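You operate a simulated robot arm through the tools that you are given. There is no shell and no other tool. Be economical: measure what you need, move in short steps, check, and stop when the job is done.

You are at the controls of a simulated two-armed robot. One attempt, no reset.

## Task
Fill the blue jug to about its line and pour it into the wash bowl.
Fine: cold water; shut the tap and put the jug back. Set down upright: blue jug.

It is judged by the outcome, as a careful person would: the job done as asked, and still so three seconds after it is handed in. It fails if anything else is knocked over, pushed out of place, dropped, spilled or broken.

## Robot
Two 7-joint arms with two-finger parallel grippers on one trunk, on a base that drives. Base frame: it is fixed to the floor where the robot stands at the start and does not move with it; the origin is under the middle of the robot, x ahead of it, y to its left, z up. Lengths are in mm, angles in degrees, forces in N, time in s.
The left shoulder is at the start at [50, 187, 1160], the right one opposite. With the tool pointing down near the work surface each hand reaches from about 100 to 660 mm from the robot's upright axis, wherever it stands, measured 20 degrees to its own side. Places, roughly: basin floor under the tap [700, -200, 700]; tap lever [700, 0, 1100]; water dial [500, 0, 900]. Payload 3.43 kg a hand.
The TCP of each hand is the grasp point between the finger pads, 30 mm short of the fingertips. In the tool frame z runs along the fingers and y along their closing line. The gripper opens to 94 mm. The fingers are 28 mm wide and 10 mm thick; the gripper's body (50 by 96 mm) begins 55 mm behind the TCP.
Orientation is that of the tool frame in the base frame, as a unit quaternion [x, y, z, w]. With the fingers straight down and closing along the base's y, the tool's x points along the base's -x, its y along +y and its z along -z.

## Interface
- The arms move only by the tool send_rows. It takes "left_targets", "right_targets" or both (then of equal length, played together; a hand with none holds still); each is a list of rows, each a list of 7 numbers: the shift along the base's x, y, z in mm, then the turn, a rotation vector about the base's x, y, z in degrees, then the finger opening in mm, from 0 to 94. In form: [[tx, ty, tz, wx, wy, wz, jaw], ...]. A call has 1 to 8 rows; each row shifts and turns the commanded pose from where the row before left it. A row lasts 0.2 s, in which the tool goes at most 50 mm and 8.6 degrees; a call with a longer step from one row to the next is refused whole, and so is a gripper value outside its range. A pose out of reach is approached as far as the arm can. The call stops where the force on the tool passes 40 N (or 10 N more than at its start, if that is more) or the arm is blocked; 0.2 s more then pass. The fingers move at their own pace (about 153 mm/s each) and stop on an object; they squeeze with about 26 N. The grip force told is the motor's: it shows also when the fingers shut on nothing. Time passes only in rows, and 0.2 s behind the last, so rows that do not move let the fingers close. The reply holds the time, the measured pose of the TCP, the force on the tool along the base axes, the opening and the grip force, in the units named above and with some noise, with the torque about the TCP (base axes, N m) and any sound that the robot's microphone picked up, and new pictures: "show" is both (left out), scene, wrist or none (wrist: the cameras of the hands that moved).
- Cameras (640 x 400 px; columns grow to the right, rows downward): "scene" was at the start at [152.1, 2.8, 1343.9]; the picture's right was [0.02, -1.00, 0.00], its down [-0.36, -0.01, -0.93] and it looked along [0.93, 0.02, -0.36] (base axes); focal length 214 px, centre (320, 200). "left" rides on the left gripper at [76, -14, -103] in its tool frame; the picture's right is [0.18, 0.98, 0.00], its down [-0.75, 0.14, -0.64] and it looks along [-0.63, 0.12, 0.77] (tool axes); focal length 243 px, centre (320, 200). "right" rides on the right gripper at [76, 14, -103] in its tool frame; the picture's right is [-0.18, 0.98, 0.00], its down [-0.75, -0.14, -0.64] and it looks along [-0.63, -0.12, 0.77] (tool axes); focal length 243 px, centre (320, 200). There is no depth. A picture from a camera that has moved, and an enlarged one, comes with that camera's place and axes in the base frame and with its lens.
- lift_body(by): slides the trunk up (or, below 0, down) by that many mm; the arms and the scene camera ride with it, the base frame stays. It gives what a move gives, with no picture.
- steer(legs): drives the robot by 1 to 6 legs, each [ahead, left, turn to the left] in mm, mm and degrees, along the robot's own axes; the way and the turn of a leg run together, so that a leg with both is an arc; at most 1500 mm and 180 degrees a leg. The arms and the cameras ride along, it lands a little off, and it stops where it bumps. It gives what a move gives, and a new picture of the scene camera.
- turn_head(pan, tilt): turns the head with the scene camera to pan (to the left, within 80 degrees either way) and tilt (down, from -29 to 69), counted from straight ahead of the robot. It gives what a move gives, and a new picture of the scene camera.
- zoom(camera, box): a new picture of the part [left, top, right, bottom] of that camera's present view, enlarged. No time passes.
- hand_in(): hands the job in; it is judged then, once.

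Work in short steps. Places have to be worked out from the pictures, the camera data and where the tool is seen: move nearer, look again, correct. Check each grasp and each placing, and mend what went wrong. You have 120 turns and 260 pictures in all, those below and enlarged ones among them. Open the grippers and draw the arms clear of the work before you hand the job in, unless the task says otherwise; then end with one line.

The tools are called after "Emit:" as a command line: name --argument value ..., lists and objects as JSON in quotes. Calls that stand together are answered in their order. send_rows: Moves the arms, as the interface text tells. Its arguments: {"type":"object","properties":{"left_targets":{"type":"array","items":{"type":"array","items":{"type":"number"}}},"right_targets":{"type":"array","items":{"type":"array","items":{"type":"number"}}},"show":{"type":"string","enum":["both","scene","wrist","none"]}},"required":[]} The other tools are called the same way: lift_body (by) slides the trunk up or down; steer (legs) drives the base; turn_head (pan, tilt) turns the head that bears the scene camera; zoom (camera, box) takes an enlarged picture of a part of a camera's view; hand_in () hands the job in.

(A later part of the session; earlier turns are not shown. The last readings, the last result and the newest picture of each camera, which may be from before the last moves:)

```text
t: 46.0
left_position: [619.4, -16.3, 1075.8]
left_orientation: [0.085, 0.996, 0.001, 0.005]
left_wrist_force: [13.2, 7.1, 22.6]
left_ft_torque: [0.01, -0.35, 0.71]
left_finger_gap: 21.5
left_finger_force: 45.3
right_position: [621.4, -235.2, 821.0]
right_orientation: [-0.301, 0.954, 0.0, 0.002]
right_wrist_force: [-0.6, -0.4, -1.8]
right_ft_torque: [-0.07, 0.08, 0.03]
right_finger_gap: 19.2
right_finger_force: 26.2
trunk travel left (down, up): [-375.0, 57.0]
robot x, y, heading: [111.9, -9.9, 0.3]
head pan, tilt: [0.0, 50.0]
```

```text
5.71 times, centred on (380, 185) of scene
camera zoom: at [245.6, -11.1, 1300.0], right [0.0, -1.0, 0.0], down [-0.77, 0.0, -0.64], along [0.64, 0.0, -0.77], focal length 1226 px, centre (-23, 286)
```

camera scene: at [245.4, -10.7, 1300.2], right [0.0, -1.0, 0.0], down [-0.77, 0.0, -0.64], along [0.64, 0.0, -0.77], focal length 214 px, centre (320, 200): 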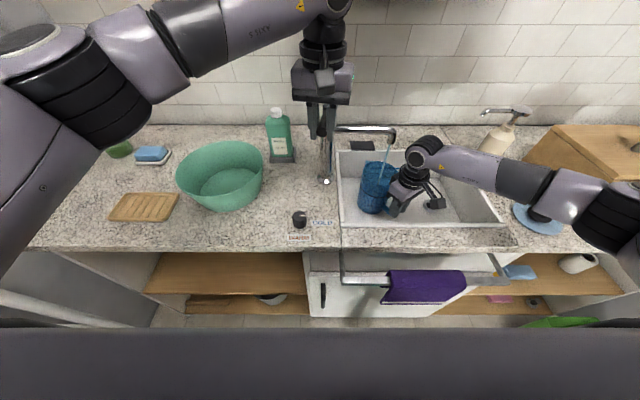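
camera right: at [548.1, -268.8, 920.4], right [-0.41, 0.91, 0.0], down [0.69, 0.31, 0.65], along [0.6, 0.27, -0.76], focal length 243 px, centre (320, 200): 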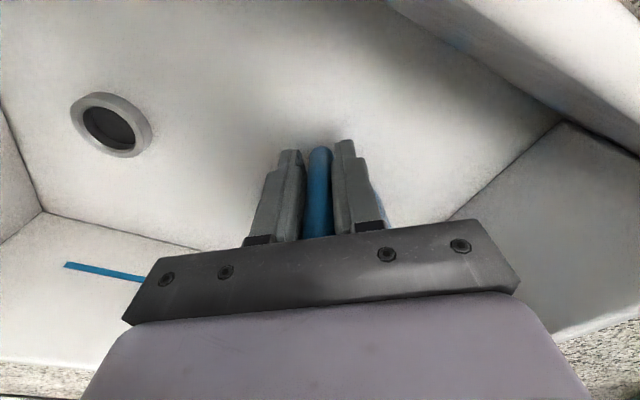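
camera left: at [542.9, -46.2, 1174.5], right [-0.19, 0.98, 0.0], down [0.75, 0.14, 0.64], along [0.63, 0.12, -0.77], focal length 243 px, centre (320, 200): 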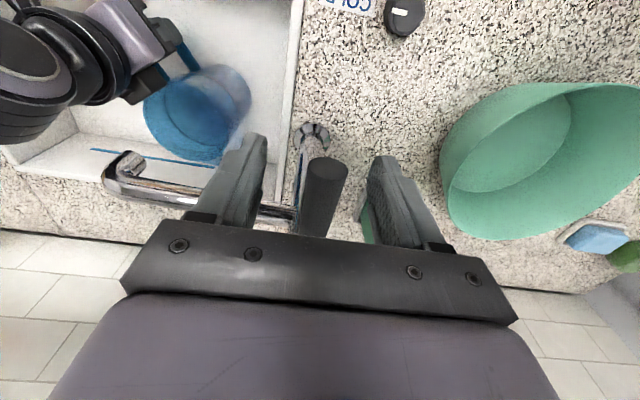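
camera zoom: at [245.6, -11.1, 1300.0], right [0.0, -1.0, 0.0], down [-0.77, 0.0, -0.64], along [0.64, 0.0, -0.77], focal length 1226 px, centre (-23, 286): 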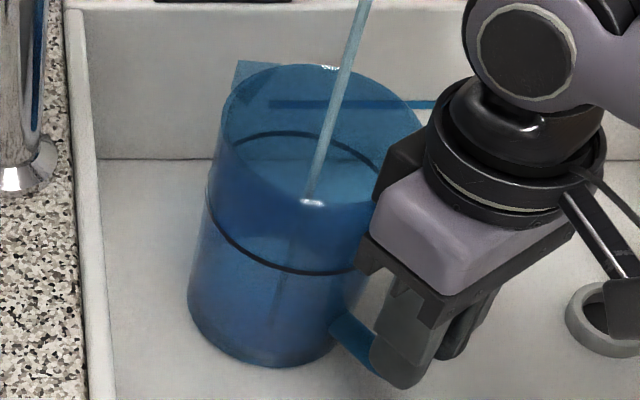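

Slow but steady. I open the lever another 10° and keep watching.

Emit:
send_rows --left_targets '[[1, 6, 0, 0, 0, -5, 0], [2, 6, 0, 0, 0, -5, 0], [0, 0, 0, 0, 0, 0, 0], [0, 0, 0, 0, 0, 0, 0], [0, 0, 0, 0, 0, 0, 0], [0, 0, 0, 0, 0, 0, 0], [0, 0, 0, 0, 0, 0, 0], [0, 0, 0, 0, 0, 0, 0]]' --show "none"

Emit:
zoom --camera "left" --box '[60, 20, 300, 220]'

Emit:
zoom --camera "scene" --box '[330, 110, 430, 230]'

```text
t: 47.8
left_position: [623.0, -4.2, 1075.3]
left_orientation: [0.171, 0.985, 0.001, 0.004]
left_wrist_force: [12.7, 7.7, 22.7]
left_ft_torque: [0.05, -0.29, 0.89]
left_finger_gap: 21.7
left_finger_force: 45.3
right_position: [621.1, -236.2, 820.5]
right_orientation: [-0.301, 0.953, 0.001, 0.001]
right_wrist_force: [-0.2, -0.3, -3.3]
right_ft_torque: [-0.12, 0.16, 0.0]
right_finger_gap: 18.9
right_finger_force: 25.9
trunk travel left (down, up): [-375.0, 57.0]
robot x, y, heading: [108.3, -10.9, 0.0]
head pan, tilt: [0.0, 50.0]
```

```text
2.00 times, centred on (180, 120) of left
camera zoom: at [544.4, 6.3, 1177.0], right [0.16, 0.99, 0.0], down [0.75, -0.12, 0.65], along [0.64, -0.1, -0.76], focal length 485 px, centre (600, 360)
```

zoom: 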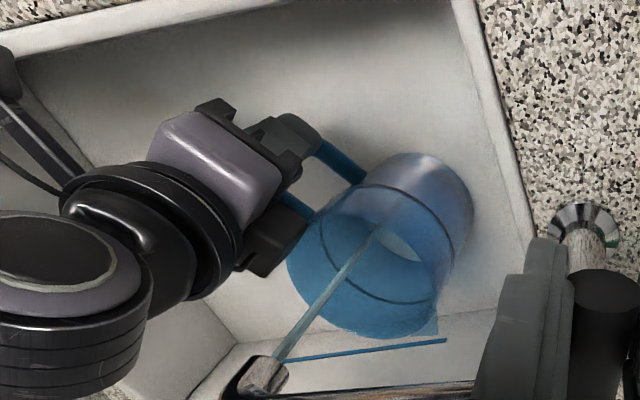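

```text
3.33 times, centred on (380, 170) of scene
camera zoom: at [245.5, -11.0, 1300.0], right [0.0, -1.0, 0.0], down [-0.77, 0.0, -0.64], along [0.64, 0.0, -0.77], focal length 715 px, centre (120, 300)
```

zoom: 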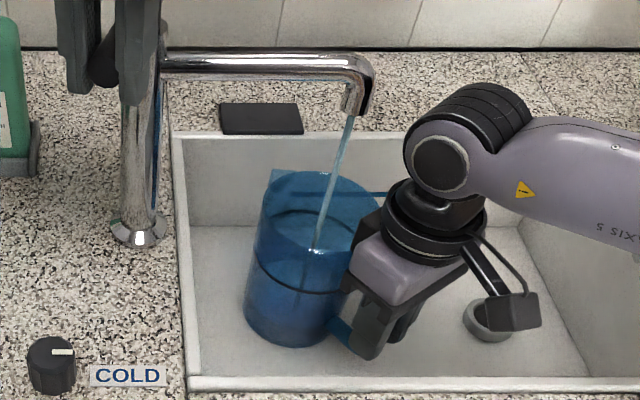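

The right wrist feels the weight growing (about 2 N of water). I keep waiting.

Emit:
send_rows --left_targets '[[0, 0, 0, 0, 0, 0, 0], [0, 0, 0, 0, 0, 0, 0], [0, 0, 0, 0, 0, 0, 0], [0, 0, 0, 0, 0, 0, 0], [0, 0, 0, 0, 0, 0, 0], [0, 0, 0, 0, 0, 0, 0], [0, 0, 0, 0, 0, 0, 0]]' --show "none"

Emit:
zoom --camera "left" --box '[180, 80, 300, 200]'

Emit:
zoom --camera "scene" --box '[355, 150, 405, 220]'

```text
t: 49.4
left_position: [621.5, -5.1, 1074.6]
left_orientation: [0.171, 0.985, 0.001, 0.005]
left_wrist_force: [11.1, 7.0, 22.9]
left_ft_torque: [0.01, -0.37, 0.74]
left_finger_gap: 21.7
left_finger_force: 44.9
right_position: [621.0, -237.2, 820.8]
right_orientation: [-0.301, 0.954, 0.0, 0.001]
right_wrist_force: [-0.2, -0.5, -3.9]
right_ft_torque: [-0.17, 0.22, 0.0]
right_finger_gap: 19.3
right_finger_force: 26.1
trunk travel left (down, up): [-375.0, 57.0]
robot x, y, heading: [108.5, -13.1, -0.1]
head pan, tilt: [0.0, 50.0]
```

```text
3.33 times, centred on (240, 140) of left
camera zoom: at [544.3, 6.0, 1177.0], right [0.16, 0.99, 0.0], down [0.75, -0.12, 0.65], along [0.64, -0.1, -0.76], focal length 809 px, centre (587, 400)
```

zoom: 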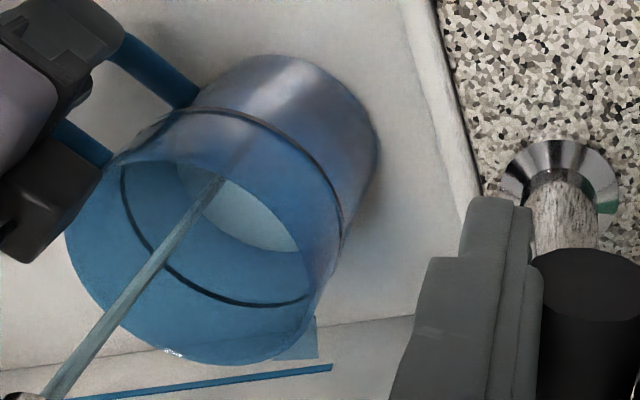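

```text
5.71 times, centred on (380, 185) of scene
camera zoom: at [245.5, -11.2, 1300.0], right [0.0, -1.0, 0.0], down [-0.77, 0.0, -0.64], along [0.64, 0.0, -0.77], focal length 1226 px, centre (-23, 286)
```

zoom: 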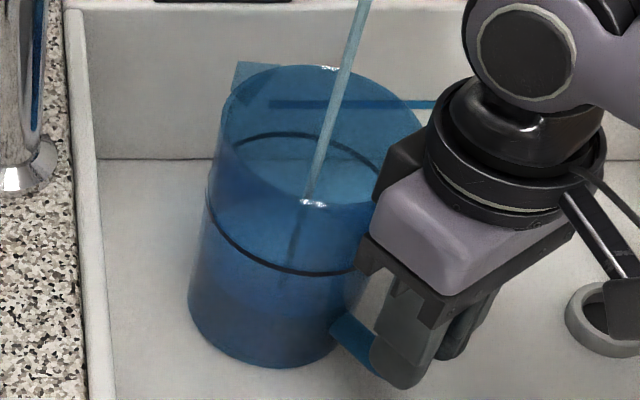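

The water surface now sits at about half the line height. I wait another 1.8 s.

Emit:
send_rows --left_targets '[[0, 0, 0, 0, 0, 0, 0], [0, 0, 0, 0, 0, 0, 0], [0, 0, 0, 0, 0, 0, 0], [0, 0, 0, 0, 0, 0, 0], [0, 0, 0, 0, 0, 0, 0], [0, 0, 0, 0, 0, 0, 0], [0, 0, 0, 0, 0, 0, 0], [0, 0, 0, 0, 0, 0, 0]]' --show "none"

Emit:
zoom --camera "left" --box '[180, 80, 300, 200]'

Emit:
zoom --camera "scene" --box '[355, 150, 405, 220]'

```text
t: 51.2
left_position: [620.9, -5.0, 1076.8]
left_orientation: [0.172, 0.985, 0.001, 0.004]
left_wrist_force: [11.1, 5.4, 23.0]
left_ft_torque: [-0.05, -0.43, 0.65]
left_finger_gap: 21.4
left_finger_force: 45.1
right_position: [620.5, -236.1, 820.3]
right_orientation: [-0.301, 0.954, 0.001, 0.002]
right_wrist_force: [-0.4, 0.2, -5.6]
right_ft_torque: [-0.2, 0.34, 0.01]
right_finger_gap: 19.2
right_finger_force: 26.1
trunk travel left (down, up): [-375.0, 57.0]
robot x, y, heading: [108.2, -15.6, 0.1]
head pan, tilt: [0.0, 50.0]
```

```text
3.33 times, centred on (240, 140) of left
camera zoom: at [544.2, 5.8, 1177.0], right [0.16, 0.99, 0.0], down [0.75, -0.12, 0.65], along [0.64, -0.1, -0.76], focal length 809 px, centre (587, 400)
```

zoom: 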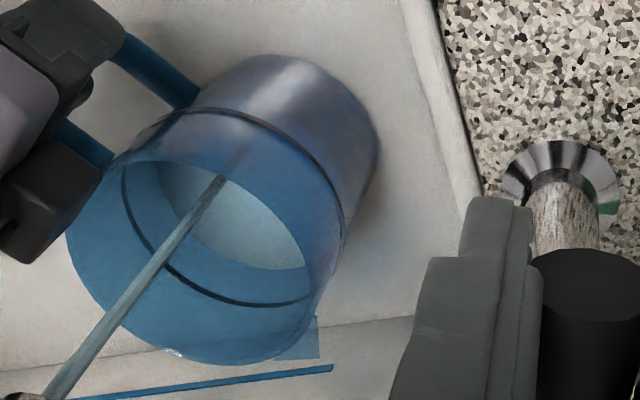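

```text
5.71 times, centred on (380, 185) of scene
camera zoom: at [245.5, -11.4, 1300.0], right [0.0, -1.0, 0.0], down [-0.77, 0.0, -0.64], along [0.64, 0.0, -0.77], focal length 1226 px, centre (-23, 286)
```

zoom: 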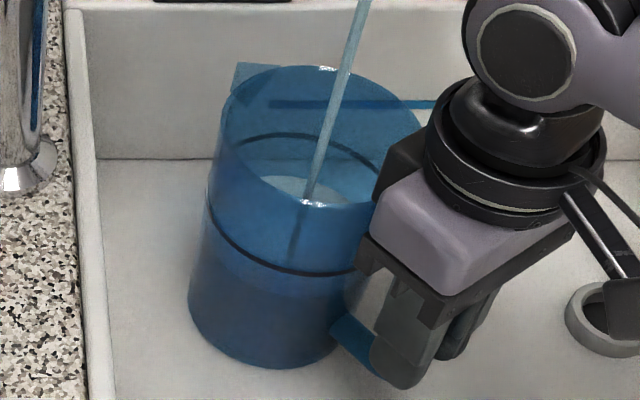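

Level is about 70–75% of the line. I wait 1 s more, then look.

Emit:
send_rows --left_targets '[[0, 0, 0, 0, 0, 0, 0], [0, 0, 0, 0, 0, 0, 0], [0, 0, 0, 0, 0, 0, 0], [0, 0, 0, 0, 0, 0, 0]]' --show "none"

Emit:
zoom --camera "left" --box '[180, 80, 300, 200]'

Emit:
zoom --camera "scene" --box '[355, 150, 405, 220]'

```text
t: 52.2
left_position: [621.6, -5.4, 1074.9]
left_orientation: [0.172, 0.985, 0.001, 0.003]
left_wrist_force: [10.3, 4.2, 23.4]
left_ft_torque: [-0.02, -0.42, 0.61]
left_finger_gap: 21.8
left_finger_force: 44.7
right_position: [621.7, -235.6, 820.8]
right_orientation: [-0.301, 0.954, 0.0, 0.002]
right_wrist_force: [-0.5, 0.1, -6.5]
right_ft_torque: [-0.25, 0.34, -0.01]
right_finger_gap: 19.2
right_finger_force: 25.8
trunk travel left (down, up): [-375.0, 57.0]
robot x, y, heading: [110.7, -13.4, 0.1]
head pan, tilt: [0.0, 50.0]
```

```text
3.33 times, centred on (240, 140) of left
camera zoom: at [544.2, 5.8, 1177.0], right [0.16, 0.99, 0.0], down [0.75, -0.12, 0.65], along [0.64, -0.1, -0.76], focal length 809 px, centre (587, 400)
```

zoom: 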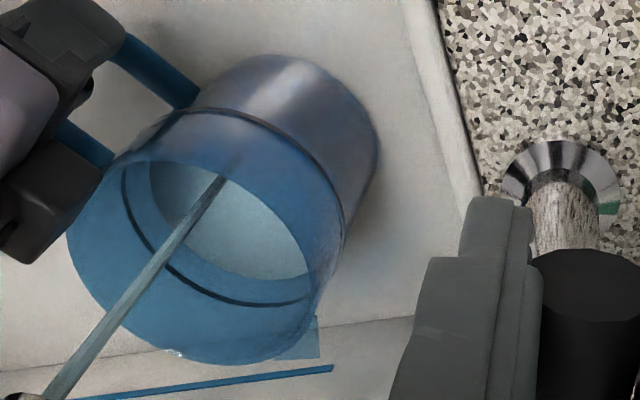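

```text
5.71 times, centred on (380, 185) of scene
camera zoom: at [245.5, -11.5, 1300.0], right [0.0, -1.0, 0.0], down [-0.77, 0.0, -0.64], along [0.64, 0.0, -0.77], focal length 1226 px, centre (-23, 286)
```

zoom: 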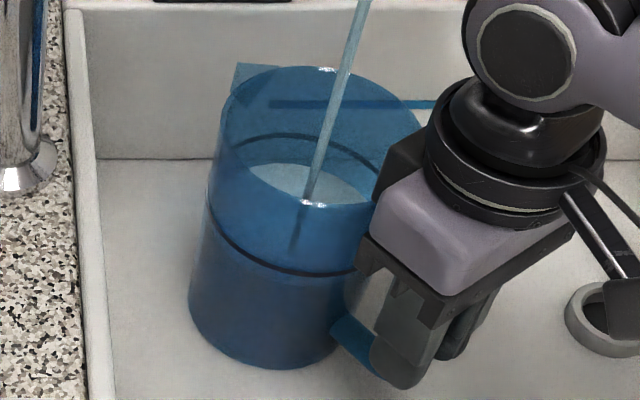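

The level rises about 14 px/s with 28 px left to the line. I wait 1 s and then close the lever in the same call.

Emit:
send_rows --left_targets '[[0, 0, 0, 0, 0, 0, 0], [0, 0, 0, 0, 0, 0, 0], [0, 0, 0, 0, 0, 0, 0], [0, 0, 0, 0, 0, 0, 0], [0, 0, 0, 0, 0, 0, 0], [-2, -8, 0, 0, 0, 6.7, 0], [-1, -8, 0, 0, 0, 6.7, 0], [0, -8, 0, 0, 0, 6.6, 0]]' --show "none"

Emit:
zoom --camera "scene" --box '[330, 110, 430, 230]'

```text
t: 54.0
left_position: [618.6, -28.3, 1076.1]
left_orientation: [-0.003, 1.0, 0.002, 0.001]
left_wrist_force: [5.1, 6.9, 24.7]
left_ft_torque: [-0.02, -0.29, -0.49]
left_finger_gap: 21.5
left_finger_force: 45.0
right_position: [620.2, -235.5, 820.8]
right_orientation: [-0.301, 0.954, 0.0, 0.002]
right_wrist_force: [0.1, 0.5, -6.8]
right_ft_torque: [-0.26, 0.37, -0.04]
right_finger_gap: 19.6
right_finger_force: 25.9
trunk travel left (down, up): [-375.0, 57.0]
robot x, y, heading: [108.4, -11.7, 0.3]
head pan, tilt: [0.0, 50.0]
```

```text
3.33 times, centred on (380, 170) of scene
camera zoom: at [244.9, -10.9, 1300.1], right [0.0, -1.0, 0.0], down [-0.77, 0.0, -0.64], along [0.64, 0.0, -0.77], focal length 715 px, centre (120, 300)
```

zoom: 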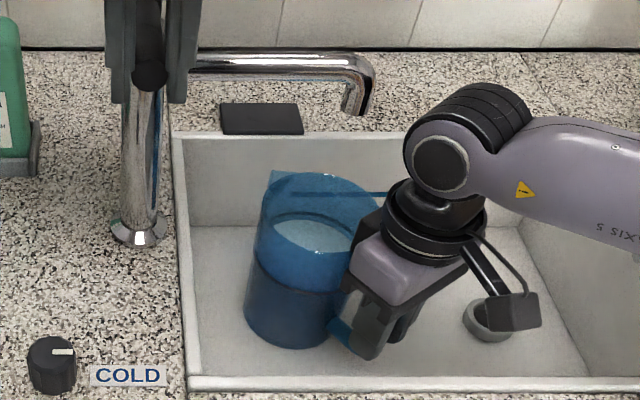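

Water has stopped. I compare the level with the line in closer pictures.

Emit:
zoom --camera "left" --box '[120, 60, 270, 200]'

Emit:
zoom --camera "scene" --box '[355, 150, 405, 220]'

```text
2.86 times, centred on (195, 130) of left
camera zoom: at [541.3, -44.7, 1177.4], right [-0.19, 0.98, 0.0], down [0.75, 0.14, 0.65], along [0.63, 0.12, -0.76], focal length 693 px, centre (677, 400)
```

zoom: 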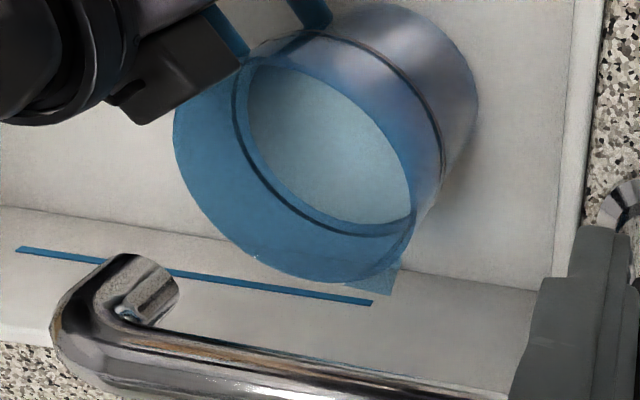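

```text
5.71 times, centred on (380, 185) of scene
camera zoom: at [244.9, -10.9, 1300.1], right [0.0, -1.0, 0.0], down [-0.77, 0.0, -0.64], along [0.64, 0.0, -0.77], focal length 1226 px, centre (-23, 286)
```

zoom: 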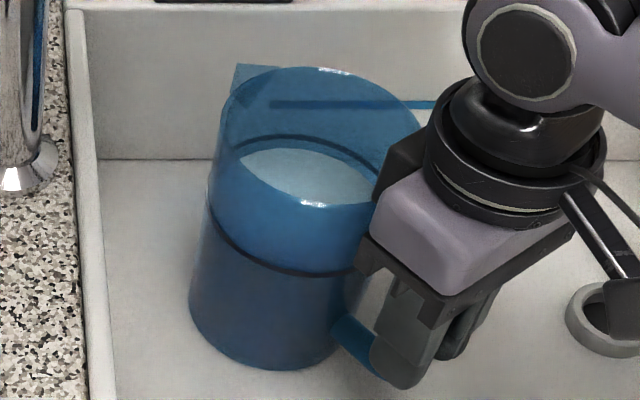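

Level is just below the line (about 90%). I give it a short small opening to top up.

Emit:
send_rows --left_targets '[[0, 6, 0, 0, 0, -5, 0], [0, 6, 0, 0, 0, -5, 0], [0, 0, 0, 0, 0, 0, 0], [0, 0, 0, 0, 0, 0, 0], [0, 0, 0, 0, 0, 0, 0], [0, 0, 0, 0, 0, 0, 0], [0, -6, 0, 0, 0, 5, 0], [0, -7, 0, 0, 0, 5, 0]]' --show "none"

Emit:
zoom --camera "scene" --box '[355, 130, 405, 220]'

Emit:
zoom --camera "left" --box '[120, 60, 270, 200]'

```text
t: 55.8
left_position: [619.2, -28.7, 1074.7]
left_orientation: [-0.001, 1.0, 0.001, 0.002]
left_wrist_force: [4.1, 13.9, 23.4]
left_ft_torque: [0.16, -0.56, -0.39]
left_finger_gap: 21.4
left_finger_force: 45.1
right_position: [620.4, -236.2, 821.0]
right_orientation: [-0.3, 0.954, 0.001, 0.002]
right_wrist_force: [1.0, 0.8, -7.4]
right_ft_torque: [-0.31, 0.41, -0.02]
right_finger_gap: 19.2
right_finger_force: 26.5
trunk travel left (down, up): [-375.0, 57.0]
robot x, y, heading: [114.0, -13.1, 0.1]
head pan, tilt: [0.0, 50.0]
```

```text
4.44 times, centred on (380, 175) of scene
camera zoom: at [244.8, -10.1, 1300.1], right [0.0, -1.0, 0.0], down [-0.77, 0.0, -0.64], along [0.64, 0.0, -0.77], focal length 953 px, centre (53, 311)
```

zoom: 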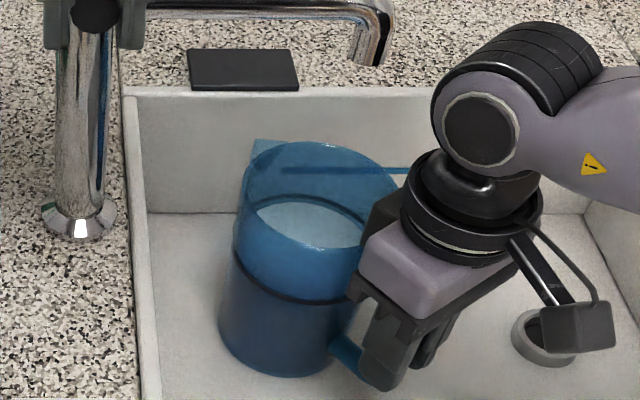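

```text
2.86 times, centred on (195, 130) of left
camera zoom: at [541.0, -44.8, 1177.3], right [-0.19, 0.98, 0.0], down [0.75, 0.14, 0.65], along [0.63, 0.12, -0.76], focal length 693 px, centre (677, 400)
```

zoom: 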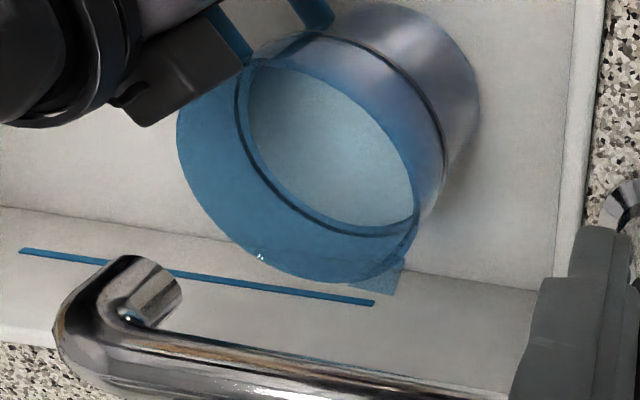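

The level is now essentially at the line and the tap is shut (lever back at y≈-29). I release the lever and draw the left hand up and to the left.

Emit:
send_rows --left_targets '[[0, 0, 0, 0, 0, 0, 60], [0, 0, 0, 0, 0, 0, 60], [0, 0, 40, 0, 0, 0, 60], [0, 0, 45, 0, 0, 0, 60], [-10, 30, 35, 0, 0, 8, 60], [-10, 40, 25, 0, 0, 8, 60], [-10, 45, 10, 0, 0, 8, 60], [0, 45, 10, 0, 0, 8, 60]]' --show "scene"

Emit:
zoom --camera "scene" --box '[290, 80, 430, 220]'

```text
t: 57.6
left_position: [587.5, 130.3, 1238.0]
left_orientation: [-0.278, 0.961, 0.002, 0.001]
left_wrist_force: [-0.7, 0.5, 0.4]
left_ft_torque: [-0.04, -0.02, 0.02]
left_finger_gap: 60.0
left_finger_force: 0.0
right_position: [621.1, -237.2, 820.3]
right_orientation: [-0.3, 0.954, 0.0, 0.002]
right_wrist_force: [1.1, 1.3, 1.7]
right_ft_torque: [0.12, -0.03, 0.0]
right_finger_gap: 19.1
right_finger_force: 26.3
trunk travel left (down, up): [-375.0, 57.0]
robot x, y, heading: [111.9, -16.0, 0.1]
head pan, tilt: [0.0, 50.0]
camera scene: at [245.5, -11.3, 1300.0], right [0.0, -1.0, 0.0], down [-0.77, 0.0, -0.64], along [0.64, 0.0, -0.77], focal length 214 px, centre (320, 200)
```

scene: 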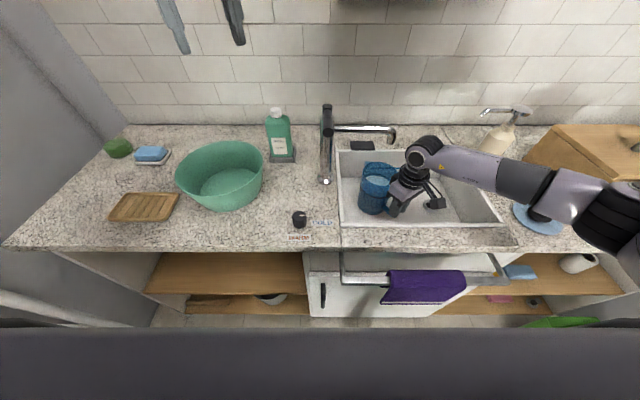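

```text
2.86 times, centred on (360, 150) of scene
camera zoom: at [245.5, -11.3, 1300.0], right [0.0, -1.0, 0.0], down [-0.77, 0.0, -0.64], along [0.64, 0.0, -0.77], focal length 613 px, centre (206, 343)
```

zoom: 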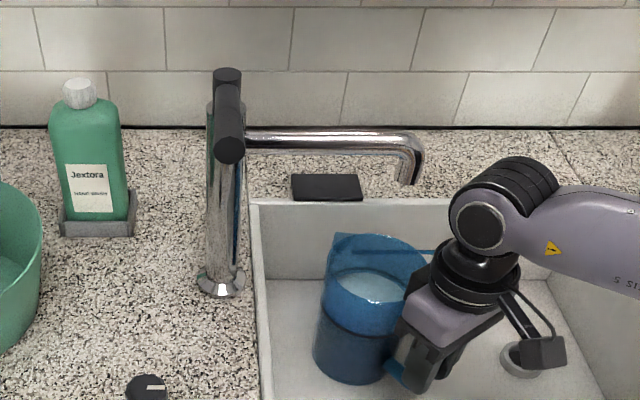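

The jug stands in the sink, tap dry. Before choosing who pours, I test in free air whether the left arm can do yaw +90° and then the pouring tilt.

Emit:
send_rows --left_targets '[[0, 0, 0, 0, 0, 8, 60], [0, 0, 0, 0, 0, 8, 60], [0, 0, 0, 0, 0, 8, 60], [0, 0, 0, 0, 0, 8, 60], [0, 0, 0, 0, 0, 8, 60], [0, 0, 0, 0, 0, 8, 60], [0, 0, 0, 0, 0, 8, 60]]' --show "none"

Emit:
send_rows --left_targets '[[0, 0, 0, -8, 0, 0, 60], [0, 0, 0, -8, 0, 0, 60], [0, 0, 0, -8, 0, 0, 60], [0, 0, 0, -8, 0, 0, 60], [0, 0, 0, -8, 0, 0, 60], [0, 0, 0, -8, 0, 0, 60], [0, 0, 0, -8, 0, 0, 60], [0, 0, 0, -8, 0, 0, 60]]' --show "scene"

```text
t: 59.2
left_position: [588.0, 129.8, 1239.2]
left_orientation: [-0.697, 0.717, 0.001, 0.0]
left_wrist_force: [0.1, 0.7, 0.4]
left_ft_torque: [-0.02, 0.02, 0.04]
left_finger_gap: 60.0
left_finger_force: 0.1
right_position: [621.4, -236.2, 822.2]
right_orientation: [-0.3, 0.954, 0.0, 0.002]
right_wrist_force: [-0.1, 1.3, 2.7]
right_ft_torque: [0.06, -0.03, -0.01]
right_finger_gap: 19.3
right_finger_force: 26.3
trunk travel left (down, up): [-375.0, 57.0]
robot x, y, heading: [106.5, -12.8, 0.1]
head pan, tilt: [0.0, 50.0]
```

```text
t: 61.0
left_position: [588.9, 128.9, 1239.5]
left_orientation: [-0.589, 0.61, -0.38, -0.369]
left_wrist_force: [0.2, -0.1, -0.4]
left_ft_torque: [-0.01, 0.0, 0.0]
left_finger_gap: 60.2
left_finger_force: 0.2
right_position: [621.4, -235.9, 820.5]
right_orientation: [-0.301, 0.954, 0.001, 0.002]
right_wrist_force: [-0.2, 0.1, 3.1]
right_ft_torque: [0.02, -0.02, 0.02]
right_finger_gap: 19.3
right_finger_force: 26.3
trunk travel left (down, up): [-375.0, 57.0]
robot x, y, heading: [105.9, -15.7, -0.1]
head pan, tilt: [0.0, 50.0]
camera scene: at [245.4, -11.7, 1300.1], right [0.0, -1.0, 0.0], down [-0.77, 0.0, -0.64], along [0.64, 0.0, -0.77], focal length 214 px, centre (320, 200)
```

scene: 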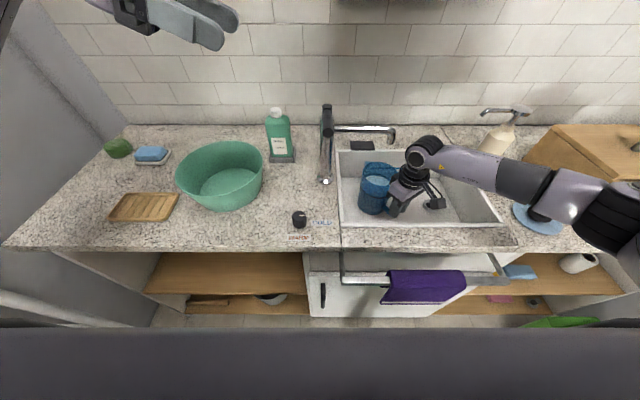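

Very good: 64° of tilt with no trouble. I test up to about 112°.

Emit:
send_rows --left_targets '[[0, 0, 0, -8, 0, 0, 60], [0, 0, 0, -8, 0, 0, 60], [0, 0, 0, -8, 0, 0, 60], [0, 0, 0, -8, 0, 0, 60], [0, 0, 0, -8, 0, 0, 60], [0, 0, 0, -8, 0, 0, 60]]' --show "none"

```text
t: 62.4
left_position: [588.6, 130.0, 1239.4]
left_orientation: [0.389, -0.403, 0.595, 0.577]
left_wrist_force: [-0.1, -0.2, -0.9]
left_ft_torque: [-0.01, 0.0, -0.01]
left_finger_gap: 60.0
left_finger_force: 0.0
right_position: [620.6, -236.6, 820.8]
right_orientation: [-0.3, 0.954, 0.001, 0.001]
right_wrist_force: [0.3, -0.5, 2.5]
right_ft_torque: [-0.04, 0.01, 0.01]
right_finger_gap: 19.3
right_finger_force: 26.3
trunk travel left (down, up): [-375.0, 57.0]
robot x, y, heading: [112.0, -12.2, 0.2]
head pan, tilt: [0.0, 50.0]
```

The left arm can do the whole pour. I turn it back down, and meanwhile open the right hand and lift it straight off the handle.

Emit:
send_rows --left_targets '[[0, 0, 0, 8, 0, 0, 60], [0, 0, 0, 8, 0, 0, 60], [0, 0, 0, 8, 0, 0, 60], [0, 0, 0, 8, 0, 0, 60], [0, 0, 0, 8, 0, 0, 60], [0, 0, 0, 8, 0, 0, 60], [0, 0, 0, 8, 0, 0, 60]]' --right_targets '[[0, 0, 0, 0, 0, 0, 50], [0, 0, 0, 0, 0, 0, 50], [0, 0, 20, 0, 0, 0, 50], [0, 0, 35, 0, 0, 0, 50], [0, 0, 45, 0, 0, 0, 50], [0, 0, 45, 0, 0, 0, 50], [0, 0, 45, 0, 0, 0, 50]]' --show "scene"

Emit:
send_rows --left_targets '[[0, 0, 0, 8, 0, 0, 60], [0, 0, 0, 8, 0, 0, 60], [0, 0, 0, 8, 0, 0, 60], [0, 0, 0, 8, 0, 0, 60], [0, 0, 0, 8, 0, 0, 60], [0, 0, 0, 8, 0, 0, 60], [0, 0, 0, 8, 0, 0, 60]]' --right_targets '[[0, 0, 45, 0, 0, 0, 50], [0, 0, 45, 0, 0, 0, 50], [-20, -10, 40, 0, 0, -6, 50], [-40, -10, 25, 0, 0, -6, 50], [-40, -10, 25, 0, 0, -6, 50], [-40, 0, 20, 0, 0, -6, 50], [-40, 0, 20, 0, 0, -6, 50]]' --show "scene"

```text
t: 64.0
left_position: [587.7, 128.6, 1238.1]
left_orientation: [-0.615, 0.635, -0.335, -0.326]
left_wrist_force: [0.7, 0.1, -0.3]
left_ft_torque: [0.0, 0.03, 0.01]
left_finger_gap: 60.0
left_finger_force: 0.1
right_position: [621.1, -236.8, 1011.1]
right_orientation: [-0.3, 0.954, 0.0, 0.002]
right_wrist_force: [0.2, 1.2, -0.4]
right_ft_torque: [0.04, -0.04, -0.02]
right_finger_gap: 50.2
right_finger_force: 0.0
trunk travel left (down, up): [-375.0, 57.0]
robot x, y, heading: [109.7, -14.5, 0.0]
head pan, tilt: [0.0, 50.0]
camera scene: at [245.3, -12.0, 1300.0], right [0.0, -1.0, 0.0], down [-0.77, 0.0, -0.64], along [0.64, 0.0, -0.77], focal length 214 px, centre (320, 200)
```

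scene: 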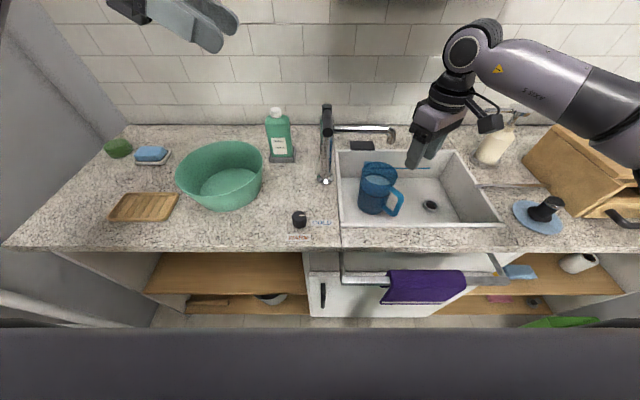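

```text
t: 65.6
left_position: [587.3, 129.0, 1239.5]
left_orientation: [-0.696, 0.719, 0.002, 0.002]
left_wrist_force: [-0.5, 1.1, 0.2]
left_ft_torque: [0.01, 0.0, 0.01]
left_finger_gap: 60.1
left_finger_force: 0.0
right_position: [440.5, -266.9, 1228.9]
right_orientation: [-0.043, 0.999, 0.001, 0.002]
right_wrist_force: [0.1, -0.5, 0.2]
right_ft_torque: [0.02, -0.04, 0.01]
right_finger_gap: 50.2
right_finger_force: 0.2
trunk travel left (down, up): [-375.0, 57.0]
robot x, y, heading: [112.6, -14.2, 0.1]
head pan, tilt: [0.0, 50.0]
camera scene: at [244.6, -12.5, 1300.1], right [0.0, -1.0, 0.0], down [-0.77, 0.0, -0.64], along [0.64, 0.0, -0.77], focal length 214 px, centre (320, 200)
```

scene: 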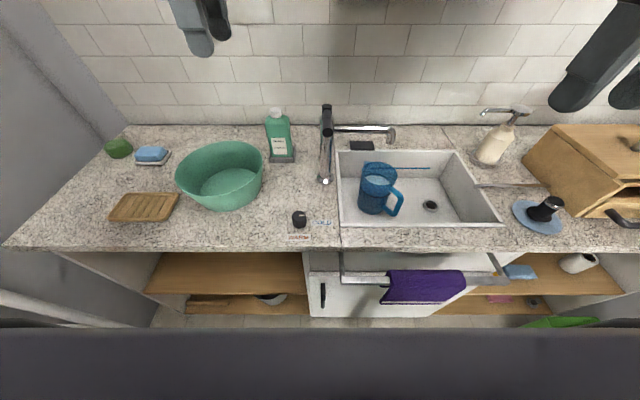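

The jug stands upright in the sink with its handle to the front right. I drive right so the left hand comes over it.

Emit:
steer --legs '[[0, -350, 0]]'

Emit:
send_rows --left_targets '[[0, 0, 0, 0, 0, -8, 56], [0, 0, 0, 0, 0, -8, 56], [0, 0, 0, 0, 0, -8, 56], [0, 0, 0, 0, 0, -8, 56], [0, 0, 0, 0, 0, -8, 56], [0, 0, 0, 0, 0, -8, 56], [0, 0, 0, 0, 0, -8, 56]]'

```text
t: 67.9
left_position: [589.5, -223.9, 1239.1]
left_orientation: [-0.695, 0.719, 0.002, 0.001]
left_wrist_force: [0.0, -0.3, -0.2]
left_ft_torque: [0.03, 0.02, -0.04]
left_finger_gap: 59.9
left_finger_force: 0.1
right_position: [441.4, -619.5, 1229.6]
right_orientation: [-0.043, 0.999, 0.001, 0.001]
right_wrist_force: [-0.4, -0.8, -0.5]
right_ft_torque: [0.03, 0.0, -0.01]
right_finger_gap: 50.1
right_finger_force: 0.1
trunk travel left (down, up): [-375.0, 57.0]
robot x, y, heading: [108.6, -364.8, 0.1]
head pan, tilt: [0.0, 50.0]
camera scene: at [245.9, -364.3, 1300.0], right [0.0, -1.0, 0.0], down [-0.77, 0.0, -0.64], along [0.64, 0.0, -0.77], focal length 214 px, centre (320, 200)
```

scene: 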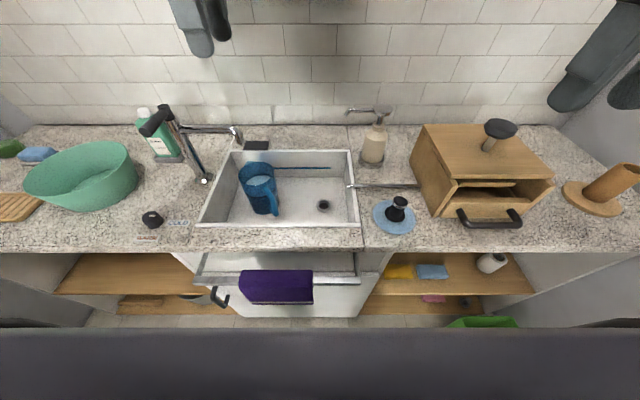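

```text
t: 69.5
left_position: [589.3, -223.9, 1239.9]
left_orientation: [-0.275, 0.961, 0.001, 0.0]
left_wrist_force: [-0.5, 0.2, 0.2]
left_ft_torque: [0.01, 0.02, 0.01]
left_finger_gap: 56.2
left_finger_force: 0.0
right_position: [441.9, -617.0, 1230.4]
right_orientation: [-0.043, 0.999, 0.001, 0.001]
right_wrist_force: [-1.3, 0.1, -0.2]
right_ft_torque: [-0.01, -0.01, -0.01]
right_finger_gap: 50.1
right_finger_force: 0.0
trunk travel left (down, up): [-375.0, 57.0]
robot x, y, heading: [111.4, -364.7, -0.1]
head pan, tilt: [0.0, 50.0]
camera scene: at [245.9, -363.8, 1300.0], right [0.0, -1.0, 0.0], down [-0.77, 0.0, -0.64], along [0.64, 0.0, -0.77], focal length 214 px, centre (320, 200)
camera left: at [531.3, -276.9, 1341.2], right [-0.68, 0.74, 0.0], down [0.56, 0.52, 0.64], along [0.47, 0.44, -0.76], focal length 243 px, centre (320, 200)
```

scene: 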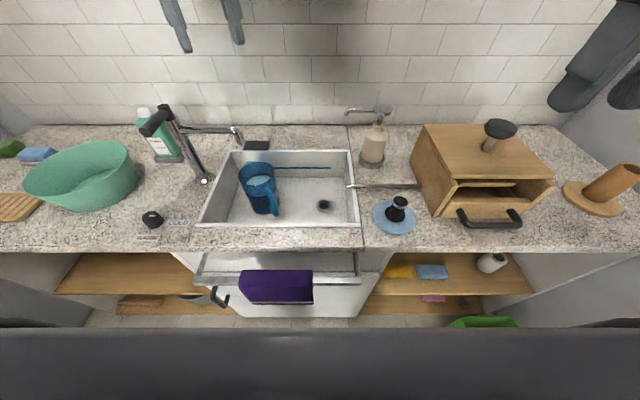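
left: 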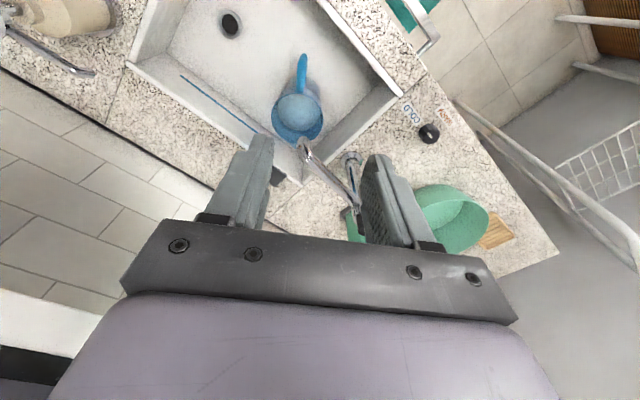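

I bring the left hand above the handle (≈621, -236) and check from z≈1020.

Emit:
send_rows --left_targets '[[10, -4, -44, 0, 0, 3, 56], [10, -4, -44, 0, 0, 0, 56], [11, -4, -44, 0, 0, 0, 56], [0, 0, -44, 0, 0, 0, 56], [0, 0, -44, 0, 0, 0, 56]]'

Emit:
zoom --camera "left" --box '[220, 60, 420, 220]'

Emit:
zoom --camera "scene" --box '[180, 80, 360, 240]'

```text
t: 70.7
left_position: [618.8, -234.0, 1017.5]
left_orientation: [-0.303, 0.953, 0.001, 0.0]
left_wrist_force: [0.0, 0.8, -0.2]
left_ft_torque: [-0.02, 0.0, -0.02]
left_finger_gap: 56.0
left_finger_force: 0.1
right_position: [443.4, -618.3, 1230.4]
right_orientation: [-0.042, 0.999, 0.0, 0.002]
right_wrist_force: [-0.1, -0.3, 0.7]
right_ft_torque: [-0.02, 0.0, -0.02]
right_finger_gap: 49.9
right_finger_force: 0.0
trunk travel left (down, up): [-375.0, 57.0]
robot x, y, heading: [111.8, -364.7, 0.2]
head pan, tilt: [0.0, 50.0]
camera scene: at [246.3, -363.6, 1300.0], right [0.0, -1.0, 0.0], down [-0.77, 0.0, -0.64], along [0.64, 0.0, -0.77], focal length 214 px, centre (320, 200)
camera left: at [564.2, -291.2, 1120.3], right [-0.72, 0.7, 0.0], down [0.53, 0.55, 0.64], along [0.45, 0.46, -0.77], focal length 243 px, centre (320, 200)
```

scene: 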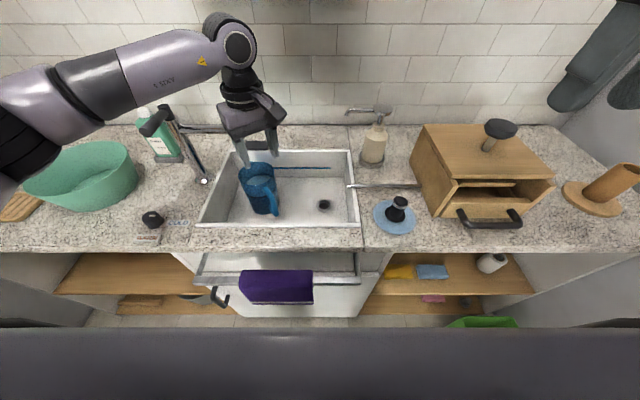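
left: 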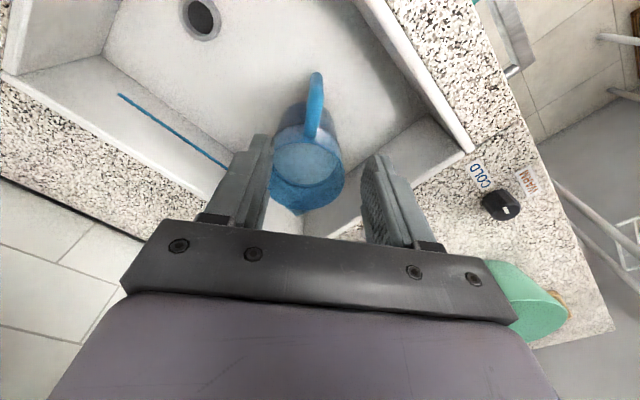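

```text
2.50 times, centred on (320, 140) of left
camera zoom: at [564.2, -291.2, 1120.3], right [-0.72, 0.7, 0.0], down [0.53, 0.55, 0.64], along [0.45, 0.46, -0.77], focal length 606 px, centre (320, 350)
```

zoom: 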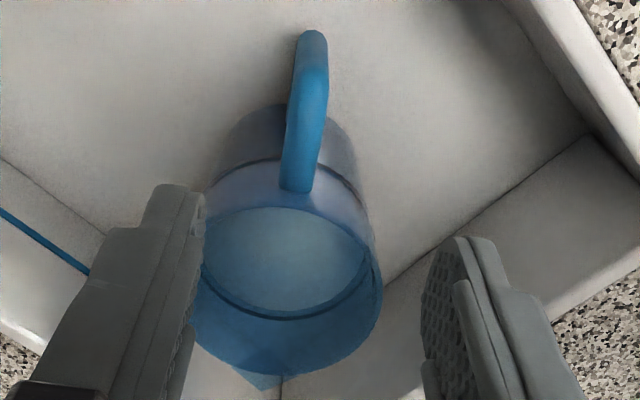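

```text
2.50 times, centred on (270, 160) of scene
camera zoom: at [246.3, -363.6, 1300.0], right [0.0, -1.0, 0.0], down [-0.77, 0.0, -0.64], along [0.64, 0.0, -0.77], focal length 536 px, centre (445, 300)
```

zoom: 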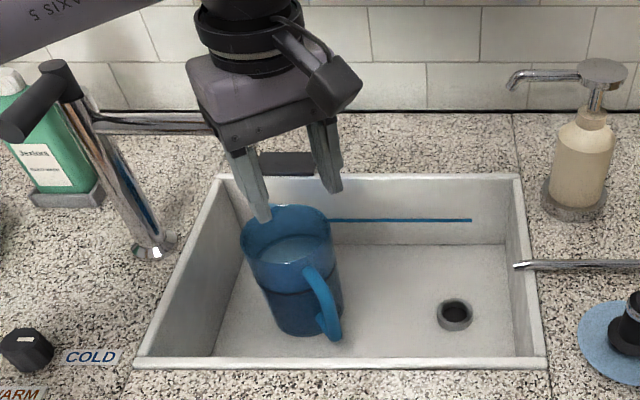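

The handle's outer edge is at about (623, -238) and the jug's direction matches 35° yaw. I descend in steps over it.

Emit:
send_rows --left_targets '[[7, 0, -40, 0, 0, 0, 56], [0, 0, -40, 0, 0, 0, 56], [0, 0, -35, 0, 0, 0, 56]]' --show "wrist"

Emit:
zoom --camera "scene" --box '[180, 80, 360, 240]'

```text
t: 71.5
left_position: [626.3, -234.7, 903.1]
left_orientation: [-0.301, 0.954, 0.002, 0.001]
left_wrist_force: [-0.2, 0.0, 0.6]
left_ft_torque: [0.04, -0.01, -0.01]
left_finger_gap: 56.1
left_finger_force: 0.1
right_position: [442.4, -619.1, 1230.1]
right_orientation: [-0.043, 0.999, 0.0, 0.002]
right_wrist_force: [0.2, 0.0, 0.5]
right_ft_torque: [0.0, -0.01, 0.02]
right_finger_gap: 50.0
right_finger_force: 0.1
trunk travel left (down, up): [-375.0, 57.0]
robot x, y, heading: [108.8, -364.0, -0.1]
head pan, tilt: [0.0, 50.0]
camera left: at [571.4, -291.9, 1004.9], right [-0.72, 0.7, 0.0], down [0.53, 0.55, 0.64], along [0.45, 0.46, -0.76], focal length 243 px, centre (320, 200)
```

left: 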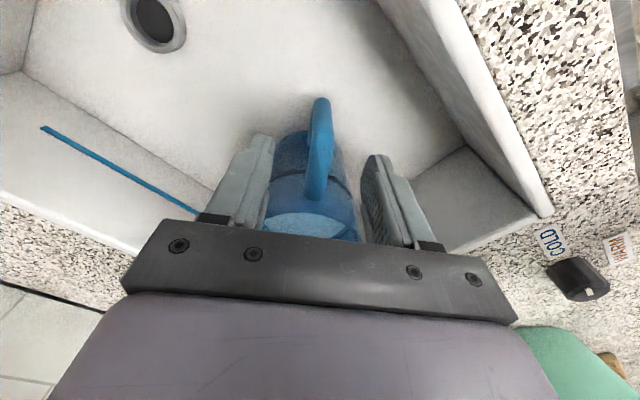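

```text
2.50 times, centred on (270, 160) of scene
camera zoom: at [246.2, -363.7, 1300.0], right [0.0, -1.0, 0.0], down [-0.77, 0.0, -0.64], along [0.64, 0.0, -0.77], focal length 536 px, centre (445, 300)
```

zoom: 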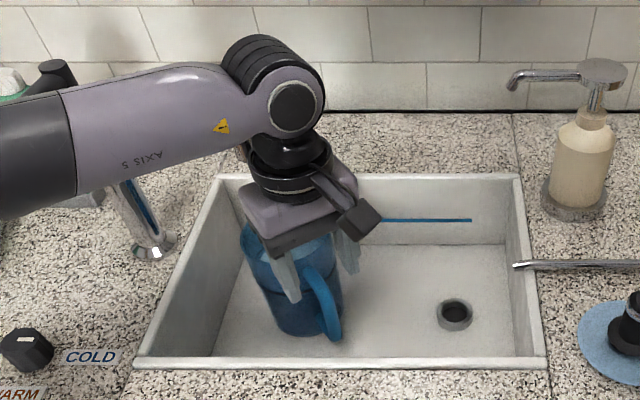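

The left forearm passes close above the tap lever here; going lower might touch it. I raise the hand, drive a further 150 mm right and approach so that the forearm comes in farther from the lever.

Emit:
send_rows --left_targets '[[0, 0, 40, 0, 0, 0, 56], [0, 0, 40, 0, 0, 0, 56], [0, 0, 45, 0, 0, 0, 56], [0, 0, 45, 0, 0, 0, 56]]' --show "none"

Emit:
steer --legs '[[0, -150, 0]]'

Emit:
send_rows --left_targets '[[0, 38, 0, 0, 0, 0, 56], [0, 38, 0, 0, 0, 0, 56], [0, 38, 0, 0, 0, 0, 56], [0, 36, 0, 0, 0, 0, 56]]' --show "scene"

```text
t: 72.5
left_position: [625.5, -235.9, 1073.9]
left_orientation: [-0.302, 0.953, 0.002, 0.0]
left_wrist_force: [0.0, 0.2, -0.2]
left_ft_torque: [0.0, -0.03, -0.03]
left_finger_gap: 55.8
left_finger_force: 0.2
right_position: [441.9, -619.6, 1230.0]
right_orientation: [-0.043, 0.999, 0.0, 0.003]
right_wrist_force: [-0.6, -0.1, 0.6]
right_ft_torque: [0.04, 0.03, -0.03]
right_finger_gap: 50.2
right_finger_force: 0.1
trunk travel left (down, up): [-375.0, 57.0]
robot x, y, heading: [109.4, -367.0, 0.0]
head pan, tilt: [0.0, 50.0]
```

```text
t: 73.9
left_position: [626.3, -385.0, 1072.4]
left_orientation: [-0.302, 0.953, 0.003, 0.001]
left_wrist_force: [-0.1, 0.0, -0.8]
left_ft_torque: [-0.01, 0.02, -0.01]
left_finger_gap: 55.9
left_finger_force: 0.1
right_position: [441.6, -767.1, 1230.2]
right_orientation: [-0.043, 0.999, 0.001, 0.002]
right_wrist_force: [-0.3, -0.3, 0.2]
right_ft_torque: [0.05, -0.02, -0.01]
right_finger_gap: 50.0
right_finger_force: 0.0
trunk travel left (down, up): [-375.0, 57.0]
robot x, y, heading: [111.0, -511.0, 0.2]
head pan, tilt: [0.0, 50.0]
camera scene: at [246.0, -513.5, 1300.0], right [0.0, -1.0, 0.0], down [-0.77, 0.0, -0.64], along [0.64, 0.0, -0.77], focal length 214 px, centre (320, 200)
```

scene: 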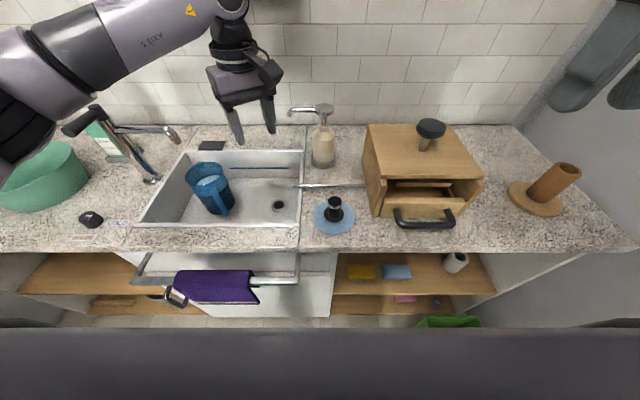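

```text
t: 74.9
left_position: [627.0, -234.6, 1072.7]
left_orientation: [-0.301, 0.953, 0.001, 0.0]
left_wrist_force: [0.1, 0.5, 0.0]
left_ft_torque: [0.0, -0.02, -0.04]
left_finger_gap: 55.9
left_finger_force: 0.2
right_position: [442.6, -766.4, 1228.3]
right_orientation: [-0.043, 0.999, 0.0, 0.002]
right_wrist_force: [-0.1, 0.8, -0.4]
right_ft_torque: [0.0, -0.01, 0.0]
right_finger_gap: 50.0
right_finger_force: 0.0
trunk travel left (down, up): [-375.0, 57.0]
robot x, y, heading: [110.9, -513.2, -0.2]
head pan, tilt: [0.0, 50.0]
camera scene: at [245.9, -512.3, 1300.0], right [0.0, -1.0, 0.0], down [-0.77, 0.0, -0.64], along [0.64, 0.0, -0.77], focal length 214 px, centre (320, 200)
```

scene: 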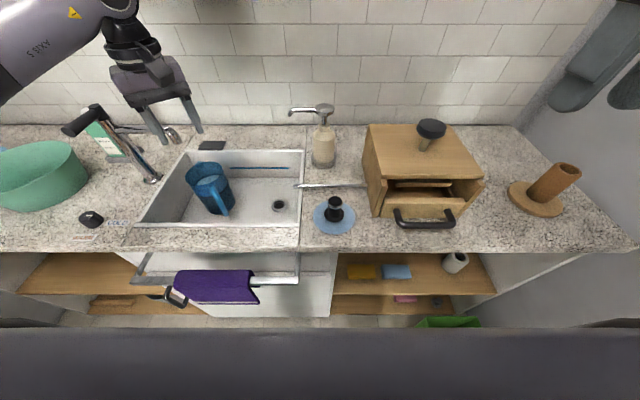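

I descend to z≈940 and look with the head panned toward the forearm and lever.

Emit:
send_rows --left_targets '[[0, 0, -45, 0, 0, 0, 56], [0, 0, -45, 0, 0, 0, 56], [0, 0, -40, 0, 0, 0, 56]]' --show "none"

Emit:
turn_head --pan 40 --tilt 30

Emit:
zoom --camera "right" --box '[0, 0, 640, 400]'

```text
t: 75.7
left_position: [627.8, -234.4, 943.0]
left_orientation: [-0.302, 0.953, 0.001, 0.001]
left_wrist_force: [-0.1, 1.5, 0.2]
left_ft_torque: [-0.01, 0.0, -0.02]
left_finger_gap: 55.9
left_finger_force: 0.1
right_position: [441.9, -765.8, 1228.5]
right_orientation: [-0.043, 0.999, 0.0, 0.002]
right_wrist_force: [0.2, -0.3, -0.5]
right_ft_torque: [-0.02, 0.02, 0.02]
right_finger_gap: 50.1
right_finger_force: 0.1
trunk travel left (down, up): [-375.0, 57.0]
robot x, y, heading: [111.8, -512.4, 0.0]
head pan, tilt: [0.0, 50.0]
```

```text
t: 76.7
left_position: [625.9, -235.5, 944.0]
left_orientation: [-0.302, 0.953, 0.001, 0.001]
left_wrist_force: [0.1, 0.1, -0.6]
left_ft_torque: [-0.01, -0.04, 0.01]
left_finger_gap: 56.0
left_finger_force: 0.0
right_position: [442.7, -767.6, 1230.1]
right_orientation: [-0.044, 0.999, 0.0, 0.001]
right_wrist_force: [0.0, 0.5, 0.4]
right_ft_torque: [-0.02, 0.0, 0.01]
right_finger_gap: 49.7
right_finger_force: 0.1
trunk travel left (down, up): [-375.0, 57.0]
robot x, y, heading: [107.2, -516.3, 0.1]
head pan, tilt: [40.0, 30.0]
camera scene: at [238.3, -454.7, 1329.5], right [0.64, -0.77, 0.0], down [-0.38, -0.32, -0.87], along [0.66, 0.56, -0.5], focal length 214 px, centre (320, 200)
```

scene: 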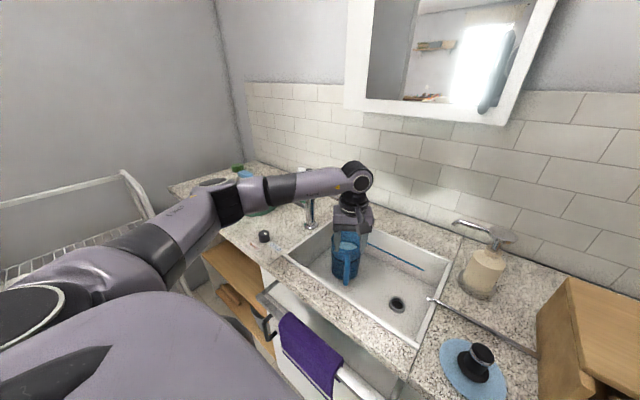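

```text
1.00 times, centred on (320, 200) of right
camera zoom: at [362.7, -760.3, 1332.5], right [0.1, 1.0, 0.0], down [0.76, -0.08, 0.64], along [0.64, -0.06, -0.76], focal length 243 px, centre (320, 200)
```

zoom: 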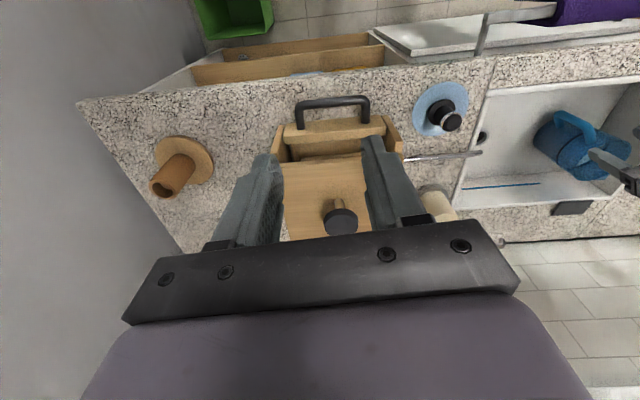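

Emit:
zoom --camera "scene" --box '[220, 130, 400, 250]'

```text
3.33 times, centred on (310, 190) of scene
camera zoom: at [238.3, -454.7, 1329.5], right [0.64, -0.77, 0.0], down [-0.38, -0.32, -0.87], along [0.66, 0.56, -0.5], focal length 715 px, centre (353, 233)
```

zoom: 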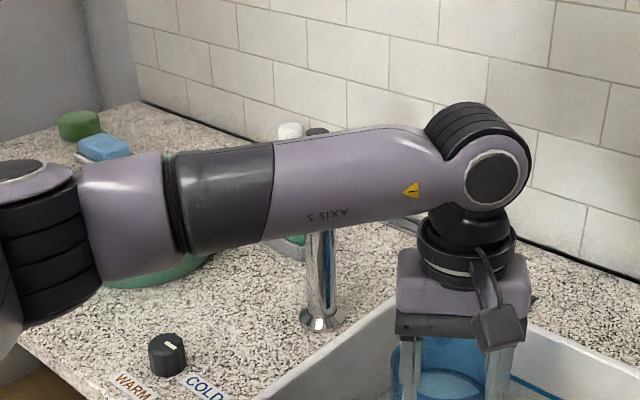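

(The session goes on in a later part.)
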